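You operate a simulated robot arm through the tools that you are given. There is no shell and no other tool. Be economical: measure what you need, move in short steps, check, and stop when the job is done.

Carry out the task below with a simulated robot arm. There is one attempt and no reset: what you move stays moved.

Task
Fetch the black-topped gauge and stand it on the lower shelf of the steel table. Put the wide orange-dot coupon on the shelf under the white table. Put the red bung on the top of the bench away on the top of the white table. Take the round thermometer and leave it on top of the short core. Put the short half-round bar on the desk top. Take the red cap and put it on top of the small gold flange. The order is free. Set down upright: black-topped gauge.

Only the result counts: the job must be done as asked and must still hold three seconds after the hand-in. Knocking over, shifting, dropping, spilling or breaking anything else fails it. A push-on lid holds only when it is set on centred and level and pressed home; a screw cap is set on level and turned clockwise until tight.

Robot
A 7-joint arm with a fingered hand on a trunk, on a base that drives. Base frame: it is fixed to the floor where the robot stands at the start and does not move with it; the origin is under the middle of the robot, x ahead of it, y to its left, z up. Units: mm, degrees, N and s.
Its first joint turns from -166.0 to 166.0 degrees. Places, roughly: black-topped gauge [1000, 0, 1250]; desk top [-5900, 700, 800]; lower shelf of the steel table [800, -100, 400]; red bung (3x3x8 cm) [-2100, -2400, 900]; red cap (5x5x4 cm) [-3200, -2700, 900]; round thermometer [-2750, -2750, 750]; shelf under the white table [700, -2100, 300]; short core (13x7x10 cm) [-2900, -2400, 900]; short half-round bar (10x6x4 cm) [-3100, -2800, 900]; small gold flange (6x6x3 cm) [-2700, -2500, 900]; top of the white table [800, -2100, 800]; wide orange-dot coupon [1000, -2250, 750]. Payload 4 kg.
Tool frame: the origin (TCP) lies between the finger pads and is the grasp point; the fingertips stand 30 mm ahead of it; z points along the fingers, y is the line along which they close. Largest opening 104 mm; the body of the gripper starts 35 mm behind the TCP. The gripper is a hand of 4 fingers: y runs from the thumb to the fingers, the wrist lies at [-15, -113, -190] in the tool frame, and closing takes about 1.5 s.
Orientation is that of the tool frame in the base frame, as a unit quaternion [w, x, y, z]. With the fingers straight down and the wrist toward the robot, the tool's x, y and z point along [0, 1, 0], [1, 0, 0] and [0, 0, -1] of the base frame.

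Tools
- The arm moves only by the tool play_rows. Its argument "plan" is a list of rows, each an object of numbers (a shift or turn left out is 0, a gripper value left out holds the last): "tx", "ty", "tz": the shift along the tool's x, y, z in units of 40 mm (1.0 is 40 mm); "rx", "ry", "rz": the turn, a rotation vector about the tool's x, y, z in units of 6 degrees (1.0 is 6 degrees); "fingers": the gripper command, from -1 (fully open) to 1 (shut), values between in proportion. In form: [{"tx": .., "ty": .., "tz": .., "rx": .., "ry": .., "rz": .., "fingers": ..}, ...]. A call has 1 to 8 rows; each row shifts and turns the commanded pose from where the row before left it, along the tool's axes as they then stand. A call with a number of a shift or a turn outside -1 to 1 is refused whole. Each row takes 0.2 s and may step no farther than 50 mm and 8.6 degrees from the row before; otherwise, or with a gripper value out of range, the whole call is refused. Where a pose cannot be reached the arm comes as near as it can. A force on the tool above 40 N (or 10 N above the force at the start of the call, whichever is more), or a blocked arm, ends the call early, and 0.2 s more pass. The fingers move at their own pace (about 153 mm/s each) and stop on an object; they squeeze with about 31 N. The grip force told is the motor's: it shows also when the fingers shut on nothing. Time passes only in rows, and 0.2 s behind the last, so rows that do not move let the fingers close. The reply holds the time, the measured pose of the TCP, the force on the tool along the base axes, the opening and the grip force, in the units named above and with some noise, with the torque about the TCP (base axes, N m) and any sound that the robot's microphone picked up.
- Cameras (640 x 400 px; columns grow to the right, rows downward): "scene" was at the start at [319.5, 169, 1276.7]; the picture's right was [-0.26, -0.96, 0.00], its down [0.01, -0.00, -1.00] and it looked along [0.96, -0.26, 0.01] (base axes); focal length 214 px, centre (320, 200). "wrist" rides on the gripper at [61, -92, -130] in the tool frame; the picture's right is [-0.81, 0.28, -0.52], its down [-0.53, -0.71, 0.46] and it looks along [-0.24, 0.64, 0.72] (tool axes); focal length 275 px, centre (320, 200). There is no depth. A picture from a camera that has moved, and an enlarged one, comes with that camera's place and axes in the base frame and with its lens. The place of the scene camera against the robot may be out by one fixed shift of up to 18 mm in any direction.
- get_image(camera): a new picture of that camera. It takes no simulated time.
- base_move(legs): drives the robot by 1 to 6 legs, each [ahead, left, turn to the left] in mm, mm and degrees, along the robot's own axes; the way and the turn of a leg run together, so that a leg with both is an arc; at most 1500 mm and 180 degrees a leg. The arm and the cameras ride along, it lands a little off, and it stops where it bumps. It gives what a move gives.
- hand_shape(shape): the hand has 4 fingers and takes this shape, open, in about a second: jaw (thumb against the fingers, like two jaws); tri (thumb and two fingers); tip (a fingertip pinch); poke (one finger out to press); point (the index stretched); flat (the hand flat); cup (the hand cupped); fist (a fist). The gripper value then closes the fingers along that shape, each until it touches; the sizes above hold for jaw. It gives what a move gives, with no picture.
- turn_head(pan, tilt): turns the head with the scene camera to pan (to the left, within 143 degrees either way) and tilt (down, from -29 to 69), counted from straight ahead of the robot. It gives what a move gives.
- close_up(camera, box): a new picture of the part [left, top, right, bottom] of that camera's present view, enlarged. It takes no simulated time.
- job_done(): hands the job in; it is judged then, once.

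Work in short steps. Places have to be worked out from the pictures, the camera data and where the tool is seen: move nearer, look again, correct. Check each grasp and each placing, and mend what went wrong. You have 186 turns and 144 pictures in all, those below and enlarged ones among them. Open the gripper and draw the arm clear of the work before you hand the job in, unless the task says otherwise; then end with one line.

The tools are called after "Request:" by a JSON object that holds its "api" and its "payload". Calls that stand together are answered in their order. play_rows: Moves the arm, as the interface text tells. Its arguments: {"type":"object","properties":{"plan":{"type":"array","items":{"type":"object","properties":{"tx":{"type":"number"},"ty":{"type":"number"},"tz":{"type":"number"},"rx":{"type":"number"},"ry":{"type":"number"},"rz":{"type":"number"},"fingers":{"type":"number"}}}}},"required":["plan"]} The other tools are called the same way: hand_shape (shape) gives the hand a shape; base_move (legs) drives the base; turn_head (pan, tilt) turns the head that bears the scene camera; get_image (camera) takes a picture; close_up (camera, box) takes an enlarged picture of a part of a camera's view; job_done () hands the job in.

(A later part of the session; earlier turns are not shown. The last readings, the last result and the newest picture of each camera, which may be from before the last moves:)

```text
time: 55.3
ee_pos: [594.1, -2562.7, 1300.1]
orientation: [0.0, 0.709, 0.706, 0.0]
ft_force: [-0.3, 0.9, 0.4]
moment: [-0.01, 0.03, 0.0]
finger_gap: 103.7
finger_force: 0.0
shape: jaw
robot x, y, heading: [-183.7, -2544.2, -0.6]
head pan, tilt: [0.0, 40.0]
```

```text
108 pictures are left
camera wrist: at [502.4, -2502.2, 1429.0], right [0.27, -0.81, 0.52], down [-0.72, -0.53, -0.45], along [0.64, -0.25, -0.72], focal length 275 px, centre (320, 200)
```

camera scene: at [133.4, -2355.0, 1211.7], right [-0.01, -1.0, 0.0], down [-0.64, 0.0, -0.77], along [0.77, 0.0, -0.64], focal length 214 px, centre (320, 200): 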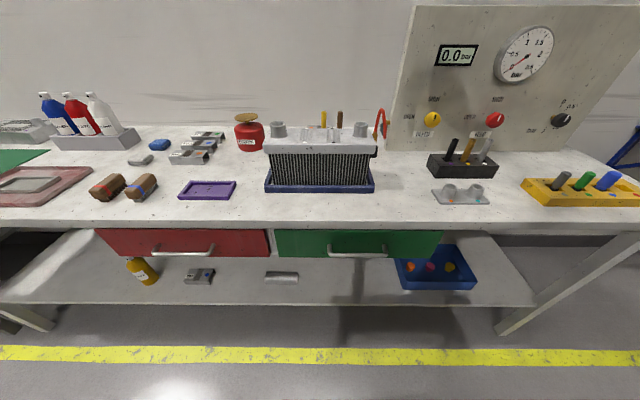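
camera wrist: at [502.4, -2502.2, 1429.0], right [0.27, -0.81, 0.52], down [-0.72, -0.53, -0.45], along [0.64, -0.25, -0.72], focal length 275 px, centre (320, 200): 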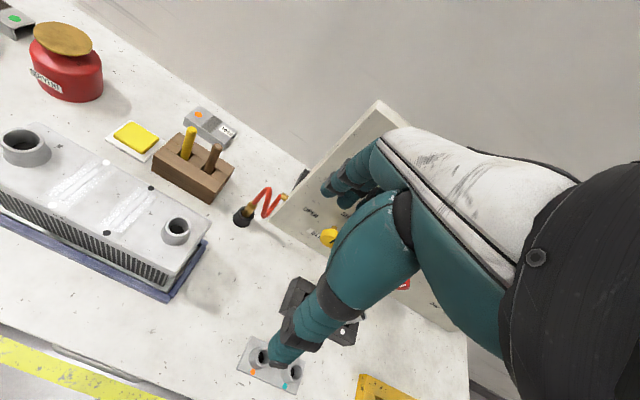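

An orange-dot coupon lies behind the radiator near (1055,-2335). Zooming in.

Request:
{"api": "close_up", "payload": {"camera": "wrist", "box": [80, 70, 300, 220]}}

Request:
{"api": "close_up", "payload": {"camera": "scene", "box": [150, 110, 400, 300]}}

```text
2.67 times, centred on (190, 145) of wrist
camera zoom: at [502.4, -2502.2, 1429.0], right [0.27, -0.81, 0.52], down [-0.72, -0.53, -0.45], along [0.64, -0.25, -0.72], focal length 734 px, centre (667, 347)
```

zoom: 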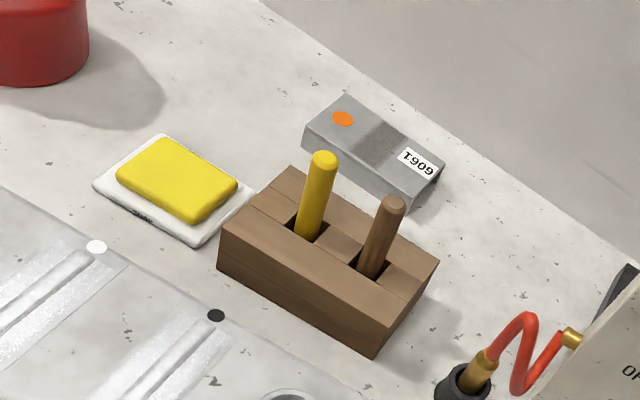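

```text
2.11 times, centred on (275, 205) of scene
camera zoom: at [133.4, -2355.0, 1211.7], right [-0.01, -1.0, 0.0], down [-0.64, 0.0, -0.77], along [0.77, 0.0, -0.64], focal length 452 px, centre (415, 190)
```

zoom: 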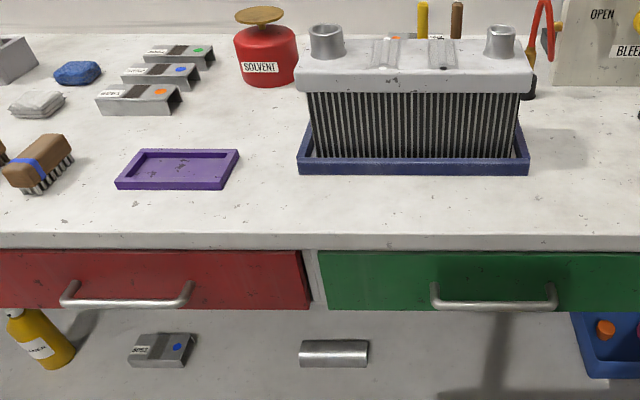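

It's a channel about 70 mm (x) by 113 mm (y), centred near (1045,-2343), between a brush block and the wall. I drive nearer in line with it, and check the base's front against the table by looking down.

Request:
{"api": "base_move", "payload": {"legs": [[180, 205, 0.6]]}}

Request:
{"api": "turn_head", "payload": {"pan": 0, "tilt": 69}}

Request:
{"api": "get_image", "payload": {"camera": "scene"}}

Request:
{"api": "get_image", "payload": {"camera": "wrist"}}

```text
time: 57.2
ee_pos: [775.2, -2349.8, 1299.7]
orientation: [0.0, 0.703, 0.711, -0.001]
ft_force: [0.1, -0.1, -0.4]
moment: [0.0, -0.03, 0.01]
finger_gap: 103.8
finger_force: 0.0
shape: jaw
robot x, y, heading: [-4.9, -2344.8, 0.4]
head pan, tilt: [0.0, 40.0]
```

```text
time: 58.1
ee_pos: [774.8, -2350.5, 1299.1]
orientation: [0.0, 0.704, 0.71, 0.0]
ft_force: [-1.0, 0.9, 0.0]
moment: [-0.02, 0.01, 0.03]
finger_gap: 103.7
finger_force: 0.1
shape: jaw
robot x, y, heading: [-5.6, -2343.2, 0.8]
head pan, tilt: [0.0, 68.8]
```

```text
105 pictures are left
camera scene: at [282.3, -2149.1, 1175.6], right [0.01, -1.0, 0.0], down [-0.93, -0.01, -0.36], along [0.36, 0.0, -0.93], focal length 214 px, centre (320, 200)
```

scene: 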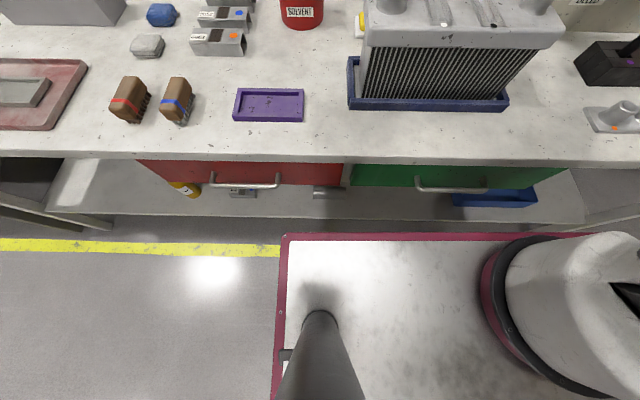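

```text
104 pictures are left
camera wrist: at [682.7, -2290.5, 1429.0], right [0.28, -0.81, 0.52], down [-0.71, -0.54, -0.45], along [0.65, -0.24, -0.72], focal length 275 px, centre (320, 200)
```

wrist: 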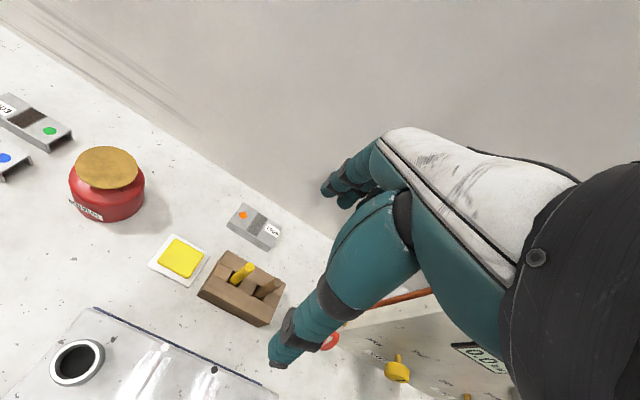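

The base front is about 90 mm short of the shelf edge, so I go 65 mm closer, then bring the hand above the coupon, high enough over the pegs.

Request:
{"api": "base_move", "payload": {"legs": [[65, 0, -0.6]]}}

Request:
{"api": "play_rows", "payload": {"plan": [{"ty": 1}, {"ty": 1}, {"ty": 1}, {"ty": 1, "tz": 0.6}, {"tz": 1}, {"tz": 1}, {"tz": 1}, {"tz": 1}]}}

Request:
{"api": "get_image", "payload": {"camera": "wrist"}}

Request:
{"api": "turn_head", "payload": {"pan": -20, "tilt": 20}}

Request:
{"api": "get_image", "payload": {"camera": "scene"}}

```text
time: 59.1
ee_pos: [838.0, -2357.6, 1299.4]
orientation: [0.0, 0.707, 0.707, 0.0]
ft_force: [-0.5, 0.4, -0.8]
moment: [-0.01, 0.0, -0.02]
finger_gap: 103.9
finger_force: 0.0
shape: jaw
robot x, y, heading: [63.5, -2340.0, -0.0]
head pan, tilt: [0.0, 68.8]
```

```text
time: 60.9
ee_pos: [1000.0, -2355.6, 1118.4]
orientation: [0.0, 0.708, 0.707, 0.0]
ft_force: [0.2, -0.4, 0.2]
moment: [0.04, -0.04, 0.02]
finger_gap: 103.8
finger_force: 0.1
shape: jaw
robot x, y, heading: [61.1, -2344.3, 0.2]
head pan, tilt: [0.0, 68.8]
```

```text
103 pictures are left
camera wrist: at [909.6, -2296.0, 1248.2], right [0.28, -0.81, 0.52], down [-0.71, -0.53, -0.45], along [0.64, -0.24, -0.72], focal length 275 px, centre (320, 200)
```

wrist: 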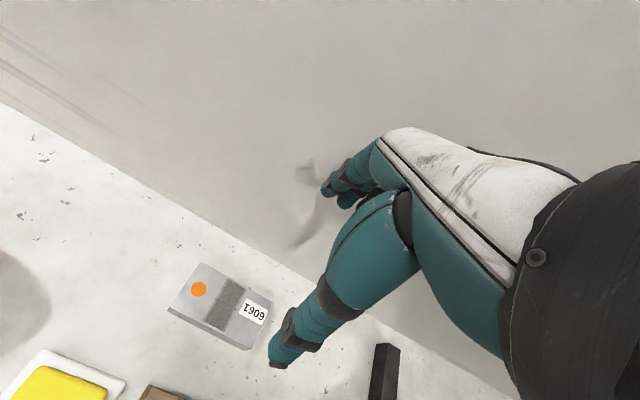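

```text
time: 62.1
ee_pos: [1000.8, -2356.7, 1120.3]
orientation: [0.0, 0.707, 0.707, 0.0]
ft_force: [0.0, 0.1, -0.4]
moment: [-0.02, -0.02, -0.02]
finger_gap: 103.8
finger_force: 0.1
shape: jaw
robot x, y, heading: [58.5, -2344.6, 0.0]
head pan, tilt: [-20.0, 20.0]
```

```text
102 pictures are left
camera scene: at [379.9, -2183.4, 1243.0], right [-0.34, -0.94, 0.0], down [-0.32, 0.12, -0.94], along [0.88, -0.32, -0.34], focal length 214 px, centre (320, 200)
```

scene: 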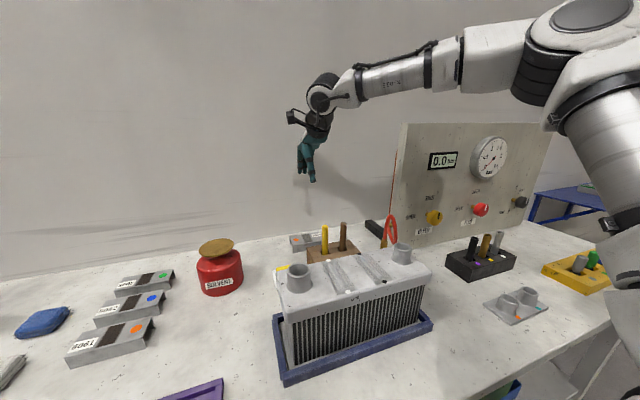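

Combining the three wrist views, the coupon's top must be at z≈880 (table ≈852), centre (1003,-2351), 63×104 mm. The hand is almost exactly above it; I lower to z≈940 and check.

Request:
{"api": "play_rows", "payload": {"plan": [{"tx": 0.12, "ty": 0.05, "tz": 0.9}, {"tz": 0.9}, {"tz": 0.9}, {"tz": 0.9}, {"tz": 0.8}]}}

Request:
{"api": "get_image", "payload": {"camera": "wrist"}}

Request:
{"api": "close_up", "payload": {"camera": "scene", "box": [220, 130, 420, 290]}}

```text
time: 63.3
ee_pos: [1002.5, -2350.8, 940.2]
orientation: [0.0, 0.707, 0.707, 0.0]
ft_force: [-0.5, 0.6, 0.4]
moment: [-0.01, -0.03, 0.02]
finger_gap: 104.1
finger_force: 0.2
shape: jaw
robot x, y, heading: [60.9, -2346.7, -0.0]
head pan, tilt: [-20.0, 20.0]
```

```text
101 pictures are left
camera wrist: at [911.5, -2290.8, 1069.1], right [0.27, -0.81, 0.52], down [-0.71, -0.53, -0.46], along [0.64, -0.24, -0.72], focal length 275 px, centre (320, 200)
```

wrist: 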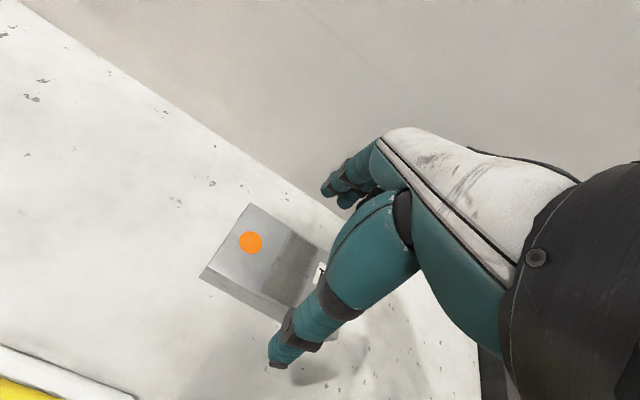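

```text
2.50 times, centred on (320, 210) of scene
camera zoom: at [379.8, -2183.6, 1243.1], right [-0.34, -0.94, 0.0], down [-0.32, 0.12, -0.94], along [0.88, -0.32, -0.34], focal length 536 px, centre (320, 175)
```

zoom: 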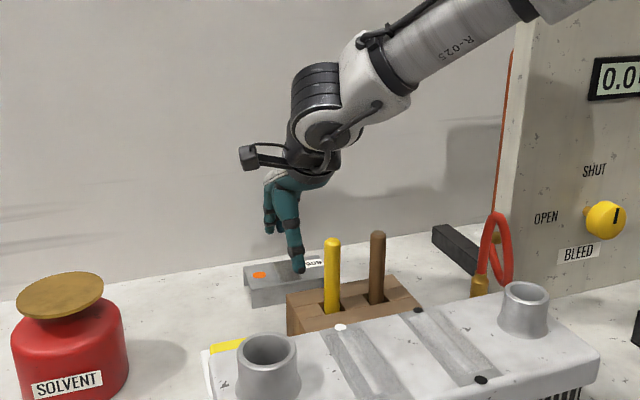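

Estimates hold (coupon x 972–1035). Lowering to grasp height.

Request:
{"api": "play_rows", "payload": {"plan": [{"tz": 0.5}, {"tz": 0.5}, {"tz": 0.35}]}}

Request:
{"api": "close_up", "payload": {"camera": "scene", "box": [220, 130, 420, 290]}}

```text
time: 64.1
ee_pos: [1002.1, -2352.6, 887.1]
orientation: [-0.001, 0.707, 0.707, 0.001]
ft_force: [0.7, 0.1, 0.8]
moment: [0.01, -0.05, 0.0]
finger_gap: 103.4
finger_force: 0.1
shape: jaw
robot x, y, heading: [58.9, -2345.4, 0.0]
head pan, tilt: [-20.0, 20.0]
```

```text
2.50 times, centred on (320, 210) of scene
camera zoom: at [379.9, -2183.5, 1243.1], right [-0.34, -0.94, 0.0], down [-0.32, 0.12, -0.94], along [0.88, -0.32, -0.34], focal length 536 px, centre (320, 175)
```

zoom: 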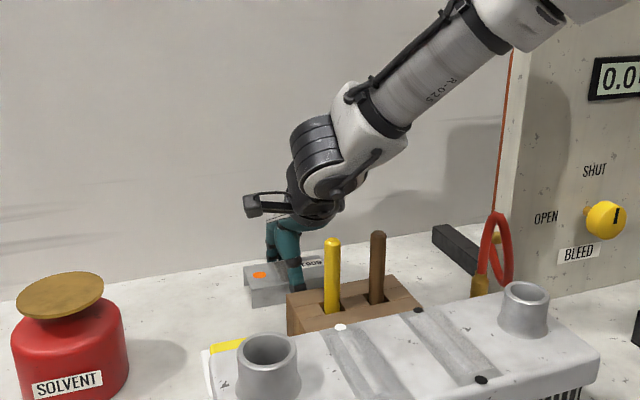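

Tips are just above the table on both sides of the coupon. Closing.

Request:
{"api": "play_rows", "payload": {"plan": [{"fingers": 1}, {}, {}, {}, {}, {}, {}, {}]}}

Request:
{"api": "play_rows", "payload": {"plan": [{"tz": -0.5}, {"tz": -0.5}, {"tz": -1}, {"tz": -1}, {"tz": -1}, {"tz": -1}]}}

Request:
{"api": "get_image", "payload": {"camera": "wrist"}}

Request:
{"api": "get_image", "payload": {"camera": "scene"}}

```text
time: 65.9
ee_pos: [1001.5, -2352.5, 886.0]
orientation: [0.0, 0.708, 0.706, 0.001]
ft_force: [0.3, -0.1, 0.2]
moment: [-0.02, -0.02, 0.01]
finger_gap: 56.1
finger_force: 31.3
shape: jaw
robot x, y, heading: [59.1, -2340.8, -0.3]
head pan, tilt: [-20.0, 20.0]
```

```text
time: 67.3
ee_pos: [998.4, -2355.8, 1085.4]
orientation: [0.0, 0.707, 0.707, -0.001]
ft_force: [-0.3, 0.1, -1.8]
moment: [0.01, 0.06, 0.01]
finger_gap: 55.8
finger_force: 31.8
shape: jaw
robot x, y, heading: [58.3, -2343.4, -0.0]
head pan, tilt: [-20.0, 20.0]
```

```text
98 pictures are left
camera wrist: at [907.8, -2294.5, 1216.0], right [0.28, -0.81, 0.52], down [-0.71, -0.53, -0.45], along [0.64, -0.24, -0.73], focal length 275 px, centre (320, 200)
```

wrist: 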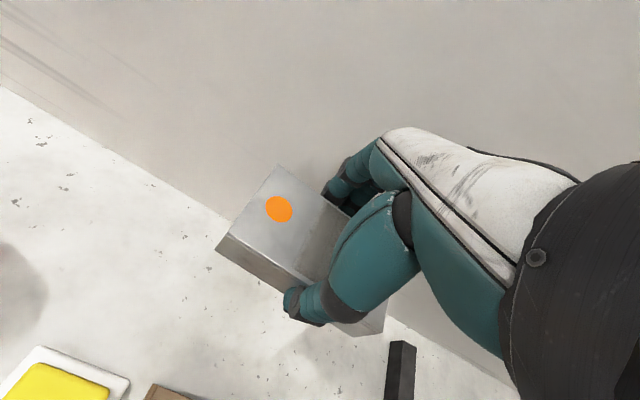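

```text
97 pictures are left
camera scene: at [380.1, -2183.4, 1243.0], right [-0.34, -0.94, 0.0], down [-0.32, 0.12, -0.94], along [0.88, -0.32, -0.34], focal length 214 px, centre (320, 200)
```

scene: 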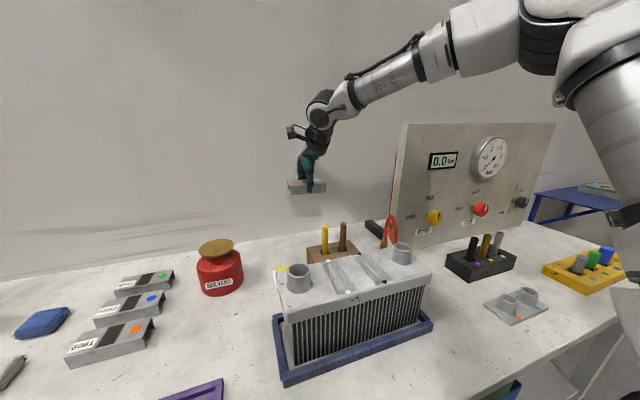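

Coupon held. I raise a bit more, back the base away in front of the table, and shift right so the coupon lines up with the free part of the shelf (y≈-2450).

Request:
{"api": "play_rows", "payload": {"plan": [{"tz": -1}, {"tz": -1}, {"ty": -1}, {"ty": -1}]}}

Request:
{"api": "base_move", "payload": {"legs": [[-600, 0, 0], [0, -95, 0]]}}

Request:
{"api": "play_rows", "payload": {"plan": [{"tz": 1}, {"tz": 1}, {"tz": 1}, {"tz": 1}, {"tz": 1}, {"tz": 1}, {"tz": 1}, {"tz": 1}]}}

Request:
{"api": "turn_head", "payload": {"pan": 0, "tilt": 40}}

Request:
{"api": "get_image", "payload": {"camera": "scene"}}

```text
time: 68.3
ee_pos: [917.2, -2352.9, 1166.8]
orientation: [0.0, 0.707, 0.707, 0.0]
ft_force: [0.2, 0.6, -2.1]
moment: [0.02, 0.03, 0.04]
finger_gap: 55.8
finger_force: 30.7
shape: jaw
robot x, y, heading: [57.8, -2343.3, 0.0]
head pan, tilt: [-20.0, 20.0]
```

```text
time: 72.4
ee_pos: [324.5, -2452.2, 1165.3]
orientation: [0.0, 0.711, 0.703, 0.0]
ft_force: [0.1, -0.7, -0.8]
moment: [0.01, 0.01, 0.0]
finger_gap: 55.8
finger_force: 31.1
shape: jaw
robot x, y, heading: [-536.3, -2433.5, -0.4]
head pan, tilt: [-20.0, 20.0]
```

```text
time: 74.2
ee_pos: [321.4, -2449.7, 845.8]
orientation: [-0.001, 0.711, 0.703, 0.0]
ft_force: [-0.5, -0.1, -2.0]
moment: [0.02, 0.04, -0.01]
finger_gap: 55.5
finger_force: 30.8
shape: jaw
robot x, y, heading: [-536.9, -2433.1, -0.6]
head pan, tilt: [-20.0, 20.0]
```

```text
time: 75.0
ee_pos: [321.1, -2450.8, 848.2]
orientation: [-0.001, 0.71, 0.704, -0.001]
ft_force: [0.1, -0.4, -2.3]
moment: [-0.01, -0.04, -0.02]
finger_gap: 56.0
finger_force: 31.0
shape: jaw
robot x, y, heading: [-533.4, -2438.7, -0.3]
head pan, tilt: [0.0, 40.0]
```

```text
96 pictures are left
camera scene: at [-214.4, -2246.0, 1211.7], right [-0.01, -1.0, 0.0], down [-0.64, 0.01, -0.77], along [0.77, -0.01, -0.64], focal length 214 px, centre (320, 200)
```

scene: 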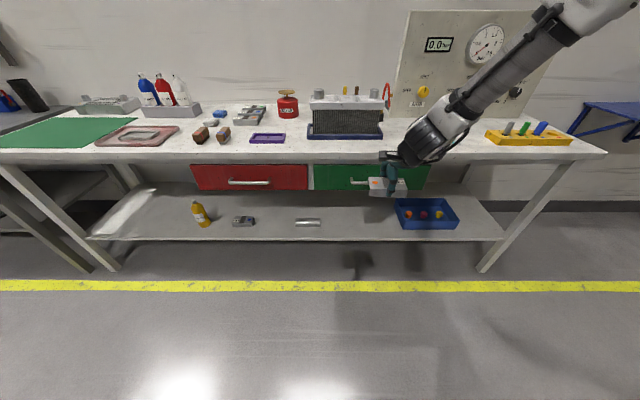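

Shelf top is near z≈285, front edge x≈561. I lower to z≈450 in front of the table, then check.

Request:
{"api": "play_rows", "payload": {"plan": [{"tz": 1}, {"tz": 1}, {"tz": 1}, {"tz": 1}, {"tz": 1}, {"tz": 1}, {"tz": 1}, {"tz": 1}]}}

Request:
{"api": "play_rows", "payload": {"plan": [{"tz": 1}, {"tz": 0.9}, {"ty": 1}, {"ty": 1}]}}

Request:
{"api": "get_image", "payload": {"camera": "scene"}}

Request:
{"api": "get_image", "payload": {"camera": "wrist"}}

```text
time: 76.8
ee_pos: [325.7, -2454.7, 528.4]
orientation: [-0.001, 0.71, 0.704, -0.001]
ft_force: [0.0, -0.5, -0.9]
moment: [0.01, -0.01, 0.0]
finger_gap: 55.4
finger_force: 30.5
shape: jaw
robot x, y, heading: [-535.4, -2436.6, -0.5]
head pan, tilt: [0.0, 40.0]
```

```text
time: 77.8
ee_pos: [402.1, -2452.2, 450.1]
orientation: [0.0, 0.71, 0.704, 0.0]
ft_force: [-0.2, 0.4, -1.6]
moment: [-0.05, 0.01, 0.0]
finger_gap: 55.3
finger_force: 30.9
shape: jaw
robot x, y, heading: [-532.7, -2433.9, -0.7]
head pan, tilt: [0.0, 40.0]
```

```text
95 pictures are left
camera scene: at [-214.3, -2245.9, 1211.6], right [-0.01, -1.0, 0.0], down [-0.64, 0.01, -0.77], along [0.77, -0.01, -0.64], focal length 214 px, centre (320, 200)
```

scene: 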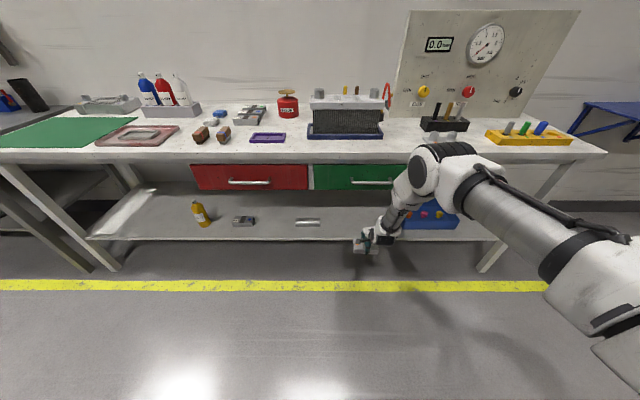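

```text
94 pictures are left
camera wrist: at [312.1, -2390.5, 579.8], right [0.27, -0.81, 0.52], down [-0.72, -0.53, -0.45], along [0.64, -0.25, -0.72], focal length 275 px, centre (320, 200)
```

wrist: 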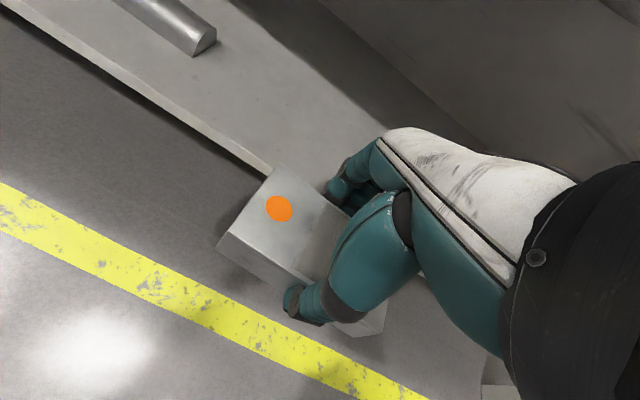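

Above this spot are drawers that would crowd the wrist; the shelf's left end (y≈-1330, left of the yellow bottle) is free with no drawer above. I back off and shift left there.

Request:
{"api": "base_move", "payload": {"legs": [[-120, 0, 0.4], [0, 1120, 0]]}}

Request:
{"api": "get_image", "payload": {"camera": "scene"}}

```text
time: 84.4
ee_pos: [263.6, -1283.8, 450.7]
orientation: [0.0, 0.694, 0.72, 0.0]
ft_force: [-0.5, 0.3, -2.4]
moment: [0.01, -0.02, 0.06]
finger_gap: 55.5
finger_force: 31.9
shape: jaw
robot x, y, heading: [-670.7, -1308.3, 1.9]
head pan, tilt: [0.0, 40.0]
```

```text
93 pictures are left
camera scene: at [-361.9, -1106.5, 1211.7], right [0.04, -1.0, 0.0], down [-0.64, -0.02, -0.77], along [0.77, 0.03, -0.64], focal length 214 px, centre (320, 200)
```

scene: 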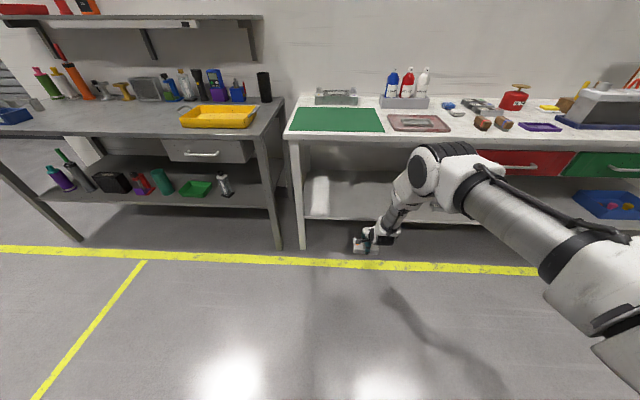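

Aligned with the free left end of the shelf. I lower a bit, extend the arm, then drive in.

Request:
{"api": "play_rows", "payload": {"plan": [{"tz": 0.8}, {"tz": 0.7}, {"ty": 0.7}, {"ty": 0.7}]}}

Request:
{"api": "base_move", "payload": {"legs": [[310, 0, -1.5]]}}

Request:
{"api": "get_image", "payload": {"camera": "scene"}}

Request:
{"api": "get_image", "payload": {"camera": "wrist"}}

```text
time: 85.4
ee_pos: [321.5, -1280.8, 388.0]
orientation: [0.0, 0.694, 0.72, 0.001]
ft_force: [0.5, -0.1, -1.1]
moment: [0.02, 0.03, -0.01]
finger_gap: 55.4
finger_force: 31.2
shape: jaw
robot x, y, heading: [-669.9, -1313.2, 2.1]
head pan, tilt: [0.0, 40.0]
```

```text
time: 87.5
ee_pos: [634.2, -1300.1, 388.7]
orientation: [0.0, 0.704, 0.711, -0.001]
ft_force: [-0.2, 0.7, -1.8]
moment: [0.02, 0.01, -0.01]
finger_gap: 55.6
finger_force: 31.4
shape: jaw
robot x, y, heading: [-356.0, -1304.1, 0.7]
head pan, tilt: [0.0, 40.0]
```

```text
92 pictures are left
camera scene: at [-42.6, -1107.8, 1211.7], right [0.01, -1.0, 0.0], down [-0.64, -0.01, -0.77], along [0.77, 0.01, -0.64], focal length 214 px, centre (320, 200)
```

scene: 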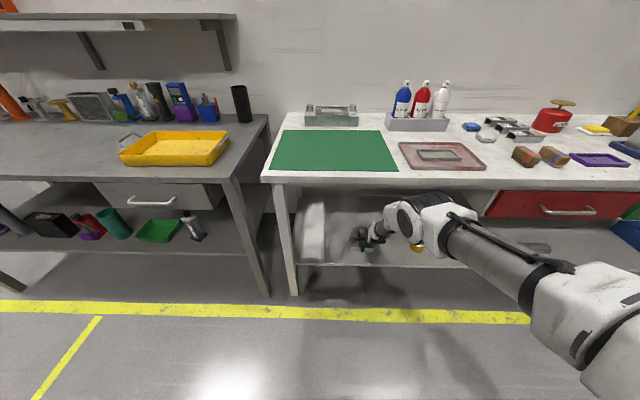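

```text
91 pictures are left
camera wrist: at [543.9, -1240.0, 518.0], right [0.28, -0.81, 0.52], down [-0.71, -0.54, -0.45], along [0.65, -0.24, -0.73], focal length 275 px, centre (320, 200)
```

wrist: 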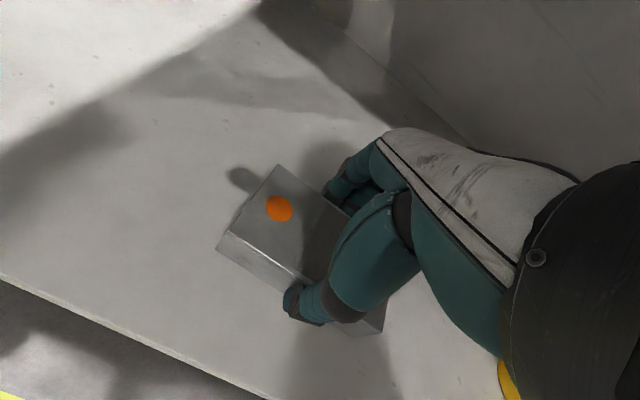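

Coupon is over the shelf with free space around. Lowering in steps.

Request:
{"api": "play_rows", "payload": {"plan": [{"tz": 0.5}, {"tz": 0.4}, {"tz": 0.2}, {}]}}

Request:
{"api": "get_image", "payload": {"camera": "wrist"}}

```text
time: 88.3
ee_pos: [642.8, -1299.5, 354.5]
orientation: [0.005, 0.704, 0.71, 0.006]
ft_force: [-2.6, -0.9, 18.8]
moment: [-0.04, 0.36, 0.02]
finger_gap: 55.5
finger_force: 31.1
shape: jaw
robot x, y, heading: [-361.7, -1300.3, 0.8]
head pan, tilt: [0.0, 40.0]
stopped in row 3: the force on the tool passed its limit at 47 N (the readings are from after the stop); the commanded pose is now the measured one
```

```text
90 pictures are left
camera wrist: at [549.9, -1239.4, 483.0], right [0.28, -0.81, 0.52], down [-0.7, -0.54, -0.47], along [0.66, -0.24, -0.72], focal length 275 px, centre (320, 200)
```

wrist: 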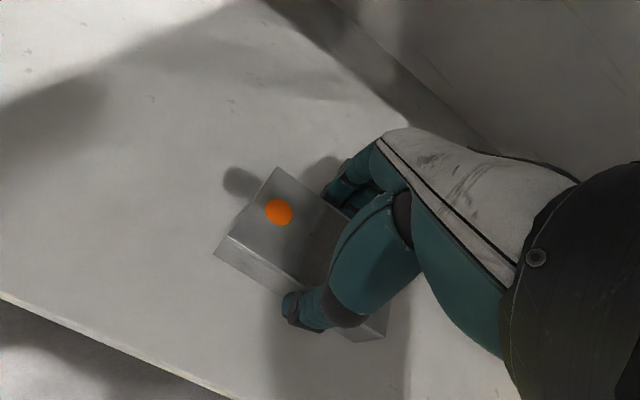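

Contact with the shelf (z≈320). Relieve slightly and open.

Request:
{"api": "play_rows", "payload": {"plan": [{"tz": -0.05}, {"fingers": -1}, {}, {}, {}]}}

Request:
{"api": "play_rows", "payload": {"plan": [{"tz": -0.5}, {"tz": -0.8}, {"tz": -0.2}]}}

Request:
{"api": "get_image", "payload": {"camera": "wrist"}}

```text
time: 89.5
ee_pos: [641.4, -1299.6, 353.6]
orientation: [0.003, 0.704, 0.71, 0.003]
ft_force: [0.0, 0.4, -0.6]
moment: [0.04, 0.02, -0.04]
finger_gap: 103.3
finger_force: 0.0
shape: jaw
robot x, y, heading: [-355.7, -1301.8, 0.5]
head pan, tilt: [0.0, 40.0]
```

```text
time: 90.3
ee_pos: [641.7, -1298.0, 413.2]
orientation: [0.004, 0.704, 0.71, 0.004]
ft_force: [0.2, 0.8, -0.8]
moment: [-0.01, -0.05, -0.04]
finger_gap: 103.8
finger_force: 0.1
shape: jaw
robot x, y, heading: [-357.1, -1303.3, 0.6]
head pan, tilt: [0.0, 40.0]
```

```text
89 pictures are left
camera wrist: at [548.3, -1239.7, 542.5], right [0.28, -0.81, 0.52], down [-0.7, -0.54, -0.46], along [0.65, -0.24, -0.72], focal length 275 px, centre (320, 200)
```

wrist: 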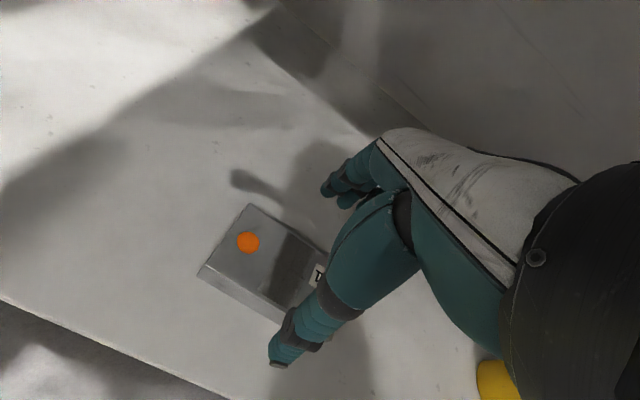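

Coupon placed on the shelf. I back out, raise the arm, and look toward the bench behind.

Request:
{"api": "base_move", "payload": {"legs": [[-500, 0, 0]]}}

Request:
{"api": "play_rows", "payload": {"plan": [{"tz": -1, "ty": -0.6}, {"tz": -1, "ty": -0.6}, {"tz": -1, "ty": -0.6}, {"tz": -1, "ty": -0.6}, {"tz": -1, "ty": -0.6}, {"tz": -1}, {"tz": -1}, {"tz": -1}]}}

Request:
{"api": "play_rows", "payload": {"plan": [{"tz": -1}, {"tz": -1}, {"tz": -1}, {"tz": -1}, {"tz": -1}, {"tz": -1}, {"tz": -1}, {"tz": -1}]}}

Request:
{"api": "turn_head", "payload": {"pan": -143, "tilt": 15}}

Request:
{"api": "get_image", "payload": {"camera": "scene"}}

```text
time: 92.6
ee_pos: [265.7, -1320.5, 414.6]
orientation: [0.002, 0.709, 0.705, 0.005]
ft_force: [-0.2, -0.3, 0.8]
moment: [0.01, -0.01, -0.01]
finger_gap: 104.0
finger_force: 0.1
shape: jaw
robot x, y, heading: [-738.2, -1310.7, -0.4]
head pan, tilt: [0.0, 40.0]
stopped in leg 1: the robot was blocked; the commanded pose is now the measured one
```

```text
time: 94.4
ee_pos: [141.4, -1320.4, 731.9]
orientation: [0.002, 0.708, 0.706, 0.005]
ft_force: [0.0, -0.2, -1.3]
moment: [-0.02, -0.02, -0.02]
finger_gap: 103.9
finger_force: 0.0
shape: jaw
robot x, y, heading: [-730.9, -1314.0, -0.5]
head pan, tilt: [0.0, 40.0]
```

```text
time: 96.2
ee_pos: [138.8, -1320.9, 1051.8]
orientation: [0.002, 0.708, 0.706, 0.004]
ft_force: [0.3, -0.5, 0.8]
moment: [-0.02, 0.0, 0.01]
finger_gap: 104.0
finger_force: 0.1
shape: jaw
robot x, y, heading: [-733.8, -1312.7, -0.7]
head pan, tilt: [0.0, 40.0]
```

```text
time: 98.5
ee_pos: [139.6, -1320.8, 1051.9]
orientation: [0.002, 0.709, 0.705, 0.004]
ft_force: [0.2, -0.2, 0.4]
moment: [-0.02, 0.01, -0.02]
finger_gap: 103.7
finger_force: 0.1
shape: jaw
robot x, y, heading: [-733.7, -1312.0, -0.4]
head pan, tilt: [-143.0, 15.0]
```

```text
88 pictures are left
camera scene: at [-575.0, -1176.1, 1251.2], right [-0.6, 0.8, 0.0], down [0.21, 0.15, -0.97], along [-0.78, -0.58, -0.26], focal length 214 px, centre (320, 200)
```

scene: 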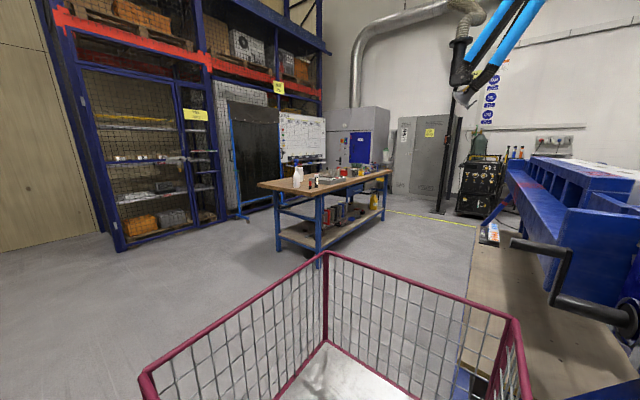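

The bench (x −1860…−3560, y −2120…−2890) has a wide aisle on its −y side. I'll go around: strafe right, turn left 90° to face it, then strafe along it with the arm raised.

Request:
{"api": "play_rows", "payload": {"plan": [{"tz": -1}, {"tz": -1}, {"tz": -1}, {"tz": -1}, {"tz": -1}]}}

Request:
{"api": "base_move", "payload": {"legs": [[30, -1400, 0], [0, -900, 0]]}}

Request:
{"api": "turn_head", "payload": {"pan": -120, "tilt": 15}}

Request:
{"api": "get_image", "payload": {"camera": "scene"}}

```text
time: 99.7
ee_pos: [138.0, -1321.3, 1251.8]
orientation: [0.002, 0.708, 0.706, 0.004]
ft_force: [-0.6, -0.1, 0.0]
moment: [-0.01, -0.02, -0.02]
finger_gap: 103.9
finger_force: 0.0
shape: jaw
robot x, y, heading: [-734.4, -1313.4, -0.5]
head pan, tilt: [-143.0, 15.0]
```

```text
time: 111.1
ee_pos: [154.0, -3638.6, 1249.9]
orientation: [0.003, 0.705, 0.709, 0.005]
ft_force: [0.1, 0.2, 0.5]
moment: [0.01, 0.0, -0.01]
finger_gap: 103.7
finger_force: 0.0
shape: jaw
robot x, y, heading: [-714.6, -3638.9, 0.2]
head pan, tilt: [-143.0, 15.0]
```

```text
time: 112.0
ee_pos: [154.2, -3638.6, 1250.6]
orientation: [0.002, 0.706, 0.709, 0.004]
ft_force: [0.6, -0.3, -0.1]
moment: [-0.02, -0.05, -0.01]
finger_gap: 104.0
finger_force: 0.0
shape: jaw
robot x, y, heading: [-722.5, -3640.3, 0.1]
head pan, tilt: [-120.0, 15.0]
```

```text
87 pictures are left
camera scene: at [-532.1, -3526.1, 1251.2], right [-0.87, 0.5, 0.0], down [0.13, 0.22, -0.97], along [-0.48, -0.84, -0.26], focal length 214 px, centre (320, 200)
```

scene: 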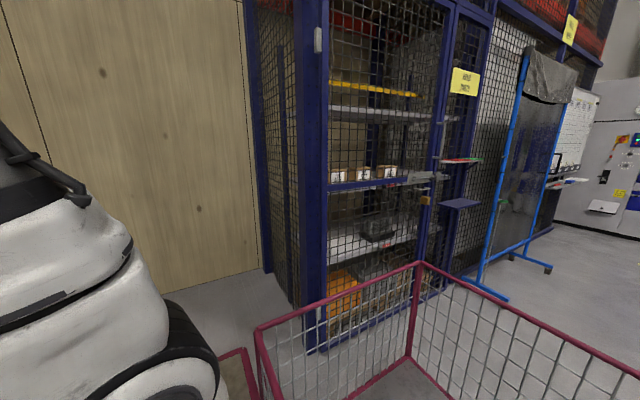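

The aisle is clear (screen feet at y≈−4080). I turn left 90° and strafe along the bench, then look down on it.

Request:
{"api": "base_move", "payload": {"legs": [[0, 0, 90], [100, 1400, 0]]}}

Request:
{"api": "turn_head", "payload": {"pan": 0, "tilt": 30}}

Request:
{"api": "get_image", "payload": {"camera": "scene"}}

```text
time: 122.8
ee_pos: [-2135.9, -2684.4, 1249.7]
orientation: [-0.002, -0.013, 1.0, 0.005]
ft_force: [0.3, 0.0, 0.3]
moment: [0.0, 0.0, 0.01]
finger_gap: 103.8
finger_force: 0.0
shape: jaw
robot x, y, heading: [-2120.3, -3559.8, 91.6]
head pan, tilt: [-120.0, 15.0]
```

```text
time: 124.8
ee_pos: [-2135.8, -2684.4, 1250.1]
orientation: [-0.002, -0.013, 1.0, 0.005]
ft_force: [0.2, -0.4, -0.5]
moment: [0.02, 0.02, 0.01]
finger_gap: 103.9
finger_force: 0.2
shape: jaw
robot x, y, heading: [-2120.7, -3557.7, 91.2]
head pan, tilt: [0.0, 30.0]
```

```text
86 pictures are left
camera scene: at [-2333.0, -3238.9, 1227.0], right [1.0, 0.02, 0.0], down [0.01, -0.5, -0.87], along [-0.02, 0.87, -0.5], focal length 214 px, centre (320, 200)
```

scene: 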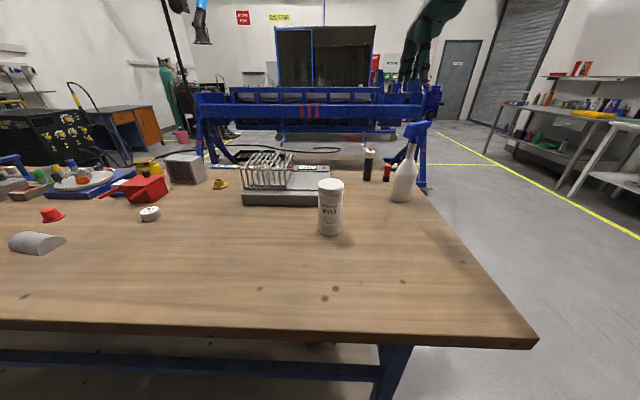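

Bench visible: half-round bar, red cap, round thermometer, gold flange, etc. Zooming for details.

Request:
{"api": "close_up", "payload": {"camera": "scene", "box": [0, 140, 240, 270]}}

Request:
{"api": "close_up", "payload": {"camera": "scene", "box": [230, 110, 450, 240]}}

```text
2.67 times, centred on (120, 205) of scene
camera zoom: at [-2333.0, -3238.9, 1227.0], right [1.0, 0.02, 0.0], down [0.01, -0.5, -0.87], along [-0.02, 0.87, -0.5], focal length 572 px, centre (853, 187)
```

zoom: 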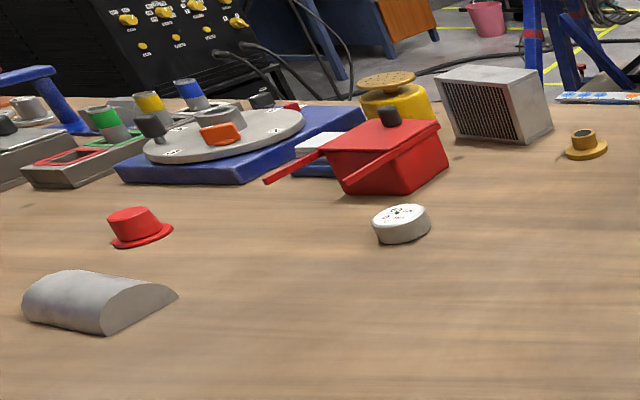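

```text
2.91 times, centred on (340, 175) of scene
camera zoom: at [-2333.0, -3238.9, 1227.0], right [1.0, 0.02, 0.0], down [0.01, -0.5, -0.87], along [-0.02, 0.87, -0.5], focal length 624 px, centre (262, 273)
```

zoom: 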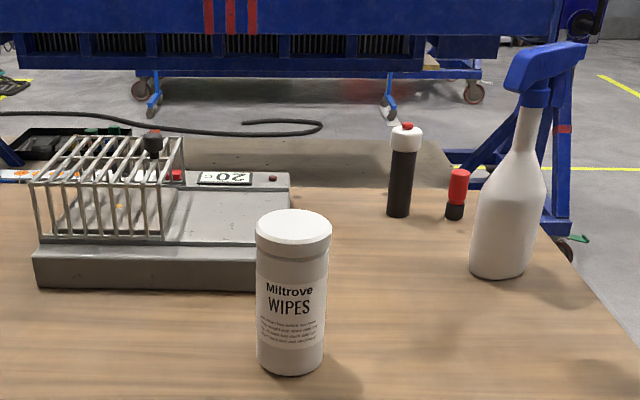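

Bung (red/black, 3×3×8) is at about (−2080,−2425), with the spray bottle in front of it on this side. I'll take it from the bench's end instead, facing −x, so the wrist stays clear of the bottle.

Request:
{"api": "base_move", "payload": {"legs": [[-80, -1000, -1.2], [0, 0, 90], [0, -1150, 0]]}}

Request:
{"api": "get_image", "payload": {"camera": "scene"}}

Request:
{"api": "get_image", "payload": {"camera": "wrist"}}

```text
time: 139.3
ee_pos: [-1974.8, -2440.8, 1249.6]
orientation: [-0.004, -0.7, 0.714, 0.002]
ft_force: [-0.1, -0.6, -0.8]
moment: [-0.03, 0.02, -0.01]
finger_gap: 103.8
finger_force: 0.1
shape: jaw
robot x, y, heading: [-1105.6, -2460.7, 178.5]
head pan, tilt: [0.0, 30.0]
```

```text
83 pictures are left
camera scene: at [-1444.1, -2661.2, 1227.0], right [0.02, 1.0, 0.0], down [0.5, -0.01, -0.87], along [-0.87, 0.02, -0.5], focal length 214 px, centre (320, 200)
```

scene: 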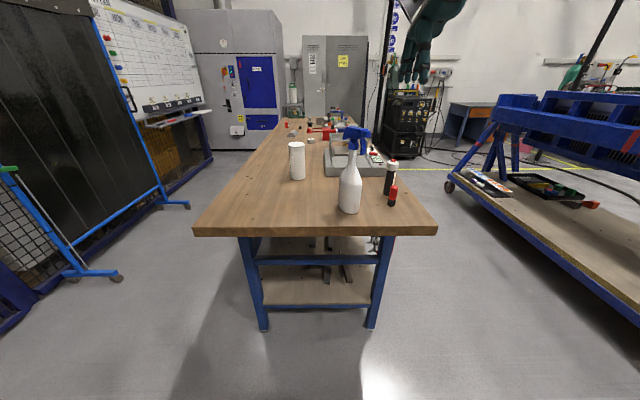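

```text
82 pictures are left
camera wrist: at [-1882.0, -2502.1, 1378.9], right [-0.25, 0.82, 0.52], down [0.72, 0.52, -0.46], along [-0.65, 0.25, -0.72], focal length 275 px, centre (320, 200)
```

wrist: 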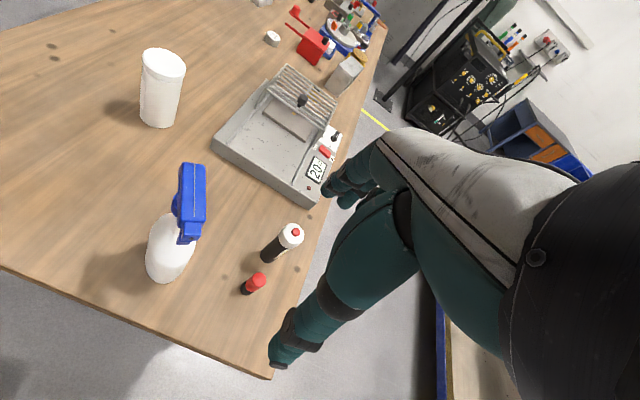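

Both views agree with bench top z≈853 and the bung at (−2067,−2398); a cylinder stands 70 mm beyond it, so I use a narrower opening (~64 mm). Moving above and part way down.

Request:
{"api": "play_rows", "payload": {"plan": [{"ty": 0.8, "tx": -0.5, "fingers": -0.23}, {"ty": 0.8, "tx": -0.52}, {"ty": 0.75}, {"tz": 1}, {"tz": 1}, {"tz": 1}, {"tz": 1}, {"tz": 1}]}}

Request:
{"api": "get_image", "payload": {"camera": "wrist"}}

Request:
{"api": "close_up", "payload": {"camera": "scene", "box": [320, 100, 480, 220]}}

```text
time: 141.1
ee_pos: [-2071.5, -2395.3, 1051.6]
orientation: [-0.006, -0.701, 0.714, 0.003]
ft_force: [0.4, 0.2, 0.5]
moment: [0.02, -0.01, 0.01]
finger_gap: 64.0
finger_force: 0.1
shape: jaw
robot x, y, heading: [-1101.2, -2462.8, 178.9]
head pan, tilt: [0.0, 30.0]
```

```text
81 pictures are left
camera wrist: at [-1979.7, -2458.8, 1179.3], right [-0.25, 0.82, 0.52], down [0.72, 0.52, -0.47], along [-0.65, 0.25, -0.72], focal length 275 px, centre (320, 200)
```

wrist: 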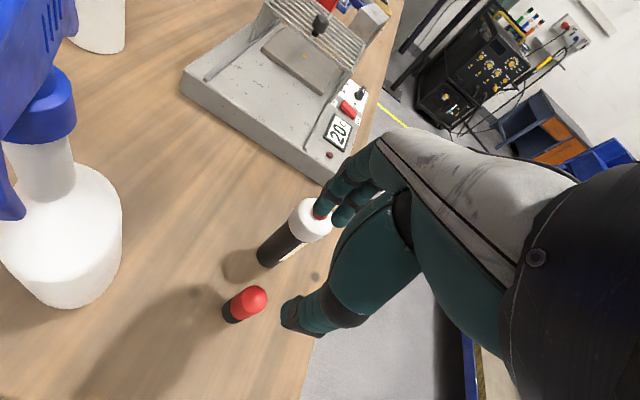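

```text
3.33 times, centred on (400, 160) of scene
camera zoom: at [-1443.9, -2661.2, 1227.1], right [0.02, 1.0, 0.0], down [0.5, -0.01, -0.87], along [-0.87, 0.02, -0.5], focal length 715 px, centre (53, 333)
```

zoom: 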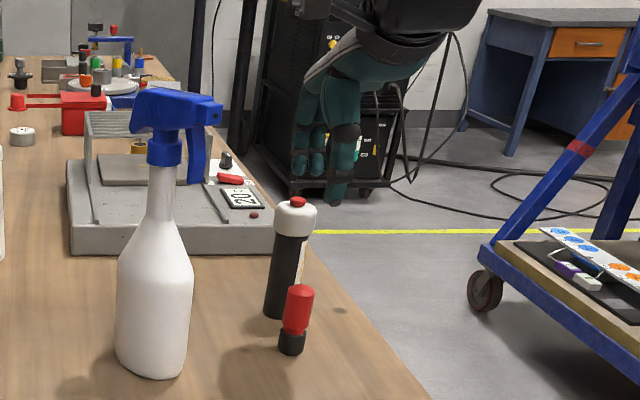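

The tall cylinder is close in −x (76 mm), so I'd rather close along y: I'll turn the hand 90° so the wrist lies over the free +y side, after bringing the base 110 mm nearer.

Request:
{"api": "play_rows", "payload": {"plan": [{"tz": -1}, {"ty": -0.9}, {"ty": -0.9}, {"ty": -0.9}, {"rz": -1}, {"rz": -1}, {"rz": -1}, {"rz": -1}]}}

Request:
{"api": "base_move", "payload": {"legs": [[115, 0, 1]]}}

Request:
{"api": "play_rows", "payload": {"plan": [{"rz": -1}, {"rz": -1}, {"rz": -1}, {"rz": -1}, {"rz": -1}, {"rz": -1}, {"rz": -1}, {"rz": -1}]}}

Request:
{"api": "play_rows", "payload": {"plan": [{"rz": -1}, {"rz": -1}, {"rz": -1}]}}

Request:
{"api": "get_image", "payload": {"camera": "wrist"}}

```text
time: 142.9
ee_pos: [-1960.7, -2398.8, 1090.3]
orientation: [0.004, 0.834, -0.552, -0.004]
ft_force: [-0.3, 0.1, -0.5]
moment: [-0.01, -0.02, -0.02]
finger_gap: 64.5
finger_force: 0.1
shape: jaw
robot x, y, heading: [-1107.2, -2460.0, 178.8]
head pan, tilt: [0.0, 30.0]
```

```text
time: 144.1
ee_pos: [-2076.9, -2412.3, 1089.2]
orientation: [0.004, 0.838, -0.545, -0.004]
ft_force: [0.1, 0.1, -0.2]
moment: [0.01, 0.0, -0.01]
finger_gap: 64.1
finger_force: 0.0
shape: jaw
robot x, y, heading: [-1217.6, -2460.2, 179.7]
head pan, tilt: [0.0, 30.0]
```

```text
time: 145.9
ee_pos: [-2078.1, -2413.3, 1089.7]
orientation: [0.003, 0.988, -0.155, -0.005]
ft_force: [0.2, -0.8, 0.3]
moment: [0.03, 0.01, 0.0]
finger_gap: 64.1
finger_force: 0.0
shape: jaw
robot x, y, heading: [-1220.0, -2460.4, 179.4]
head pan, tilt: [0.0, 30.0]
```

```text
time: 146.7
ee_pos: [-2079.1, -2412.7, 1090.6]
orientation: [0.002, 1.0, 0.0, -0.005]
ft_force: [0.9, 0.5, -0.5]
moment: [-0.01, 0.01, 0.01]
finger_gap: 64.2
finger_force: 0.1
shape: jaw
robot x, y, heading: [-1219.4, -2461.9, 179.8]
head pan, tilt: [0.0, 30.0]
```

```text
79 pictures are left
camera wrist: at [-2015.3, -2321.1, 1218.4], right [-0.8, -0.27, 0.53], down [-0.54, 0.71, -0.45], along [-0.25, -0.65, -0.72], focal length 275 px, centre (320, 200)
```

wrist: 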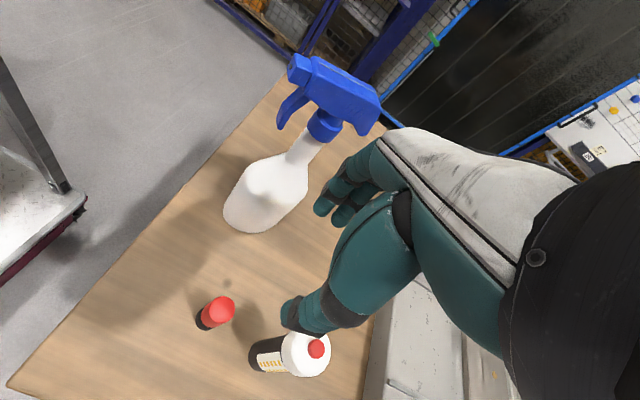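

Three views agree: bung at (−2061,−2395). I shift over it and lower to straddle its top, then check.

Request:
{"api": "play_rows", "payload": {"plan": [{"tx": 0.45, "ty": -0.44, "fingers": -0.54}, {"tz": 0.9}, {"tz": 0.9}, {"tz": 0.9}, {"tz": 0.8}]}}

Request:
{"api": "get_image", "payload": {"camera": "wrist"}}

Request:
{"api": "close_up", "payload": {"camera": "scene", "box": [340, 130, 500, 250]}}

```text
time: 147.9
ee_pos: [-2063.3, -2397.7, 949.5]
orientation: [0.002, 1.0, -0.001, -0.006]
ft_force: [-0.5, 0.4, 0.2]
moment: [0.02, -0.01, 0.04]
finger_gap: 79.9
finger_force: 0.1
shape: jaw
robot x, y, heading: [-1217.0, -2461.9, 179.7]
head pan, tilt: [0.0, 30.0]
```

```text
78 pictures are left
camera wrist: at [-1999.6, -2305.6, 1078.4], right [-0.81, -0.27, 0.53], down [-0.54, 0.71, -0.45], along [-0.25, -0.65, -0.72], focal length 275 px, centre (320, 200)
```

wrist: 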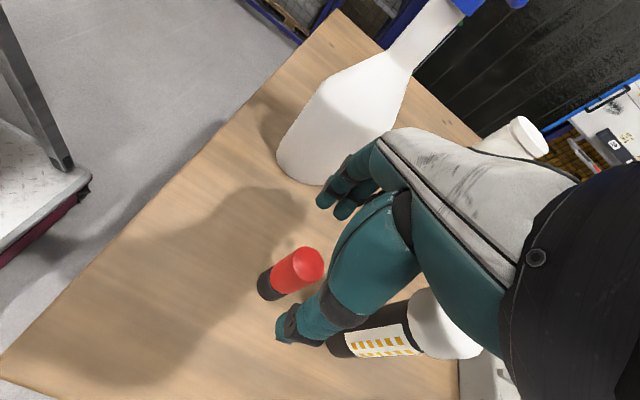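

```text
3.33 times, centred on (420, 190) of scene
camera zoom: at [-1555.7, -2665.9, 1227.1], right [0.0, 1.0, 0.0], down [0.5, 0.0, -0.87], along [-0.87, 0.0, -0.5], focal length 715 px, centre (-13, 233)
```

zoom: 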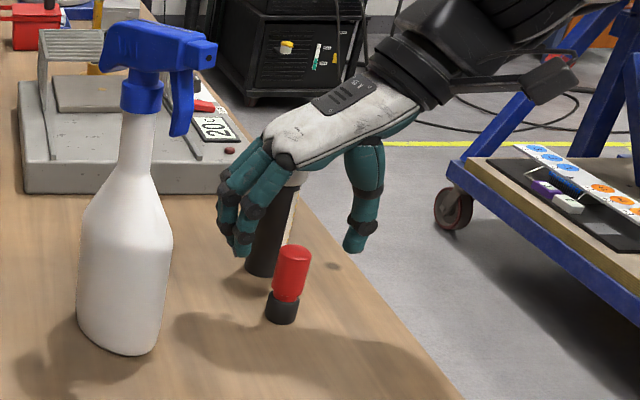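

In both views the bung top lies midway between the thumb and finger tips. Lowering and gripping.

Request:
{"api": "play_rows", "payload": {"plan": [{"tz": 0.55}, {"tz": 0.5}, {}, {"fingers": 1}, {}, {}, {}, {}]}}

Request:
{"api": "get_image", "payload": {"camera": "wrist"}}

```text
time: 149.7
ee_pos: [-2060.9, -2395.2, 906.6]
orientation: [0.003, 1.0, 0.0, -0.006]
ft_force: [0.6, 0.1, 0.3]
moment: [0.0, -0.02, 0.03]
finger_gap: 17.2
finger_force: 30.6
shape: jaw
robot x, y, heading: [-1213.1, -2461.7, 179.9]
head pan, tilt: [0.0, 30.0]
```

```text
76 pictures are left
camera wrist: at [-1998.1, -2305.2, 1035.7], right [-0.81, -0.27, 0.53], down [-0.54, 0.71, -0.45], along [-0.25, -0.65, -0.72], focal length 275 px, centre (320, 200)
```

wrist: 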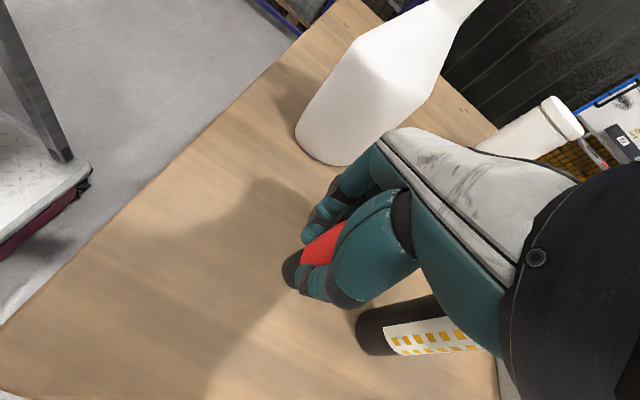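

Bung held. I lift, back away from the bench, turn around and drive to the white table.

Request:
{"api": "play_rows", "payload": {"plan": [{"tz": -0.6}, {"tz": -1}, {"tz": -1}, {"tz": -1}, {"tz": -1}, {"tz": -1}, {"tz": -1}]}}

Request:
{"api": "base_move", "payload": {"legs": [[-330, 0, 0], [0, 0, 180], [450, 500, 0]]}}

Request:
{"api": "turn_head", "payload": {"pan": 0, "tilt": 35}}

Request:
{"api": "get_image", "payload": {"camera": "scene"}}

```text
time: 151.3
ee_pos: [-2059.3, -2395.0, 1171.9]
orientation: [0.001, 1.0, 0.0, -0.004]
ft_force: [0.0, -0.9, -1.9]
moment: [0.0, -0.04, -0.02]
finger_gap: 17.1
finger_force: 30.8
shape: jaw
robot x, y, heading: [-1217.1, -2458.7, 179.8]
head pan, tilt: [0.0, 30.0]
```

```text
time: 164.1
ee_pos: [420.5, -2097.1, 1172.1]
orientation: [0.005, 0.024, 1.0, 0.002]
ft_force: [-0.1, -0.3, -0.9]
moment: [-0.01, 0.0, 0.0]
finger_gap: 16.7
finger_force: 30.9
shape: jaw
robot x, y, heading: [-417.7, -1991.5, -2.5]
head pan, tilt: [0.0, 30.0]
```

```text
time: 164.7
ee_pos: [421.7, -2095.4, 1171.6]
orientation: [0.006, 0.024, 1.0, 0.001]
ft_force: [-0.2, 0.3, -0.7]
moment: [-0.03, -0.01, -0.01]
finger_gap: 17.0
finger_force: 31.1
shape: jaw
robot x, y, heading: [-414.9, -1993.8, -2.8]
head pan, tilt: [0.0, 35.0]
```

```text
75 pictures are left
camera scene: at [-87.0, -1815.9, 1219.3], right [-0.05, -1.0, 0.0], down [-0.57, 0.03, -0.82], along [0.82, -0.04, -0.57], focal length 214 px, centre (320, 200)
```

scene: 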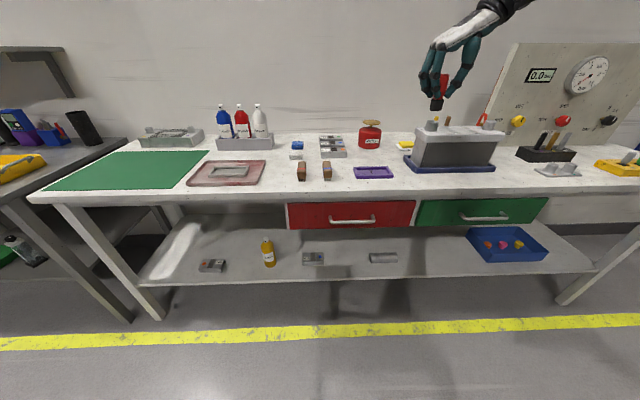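

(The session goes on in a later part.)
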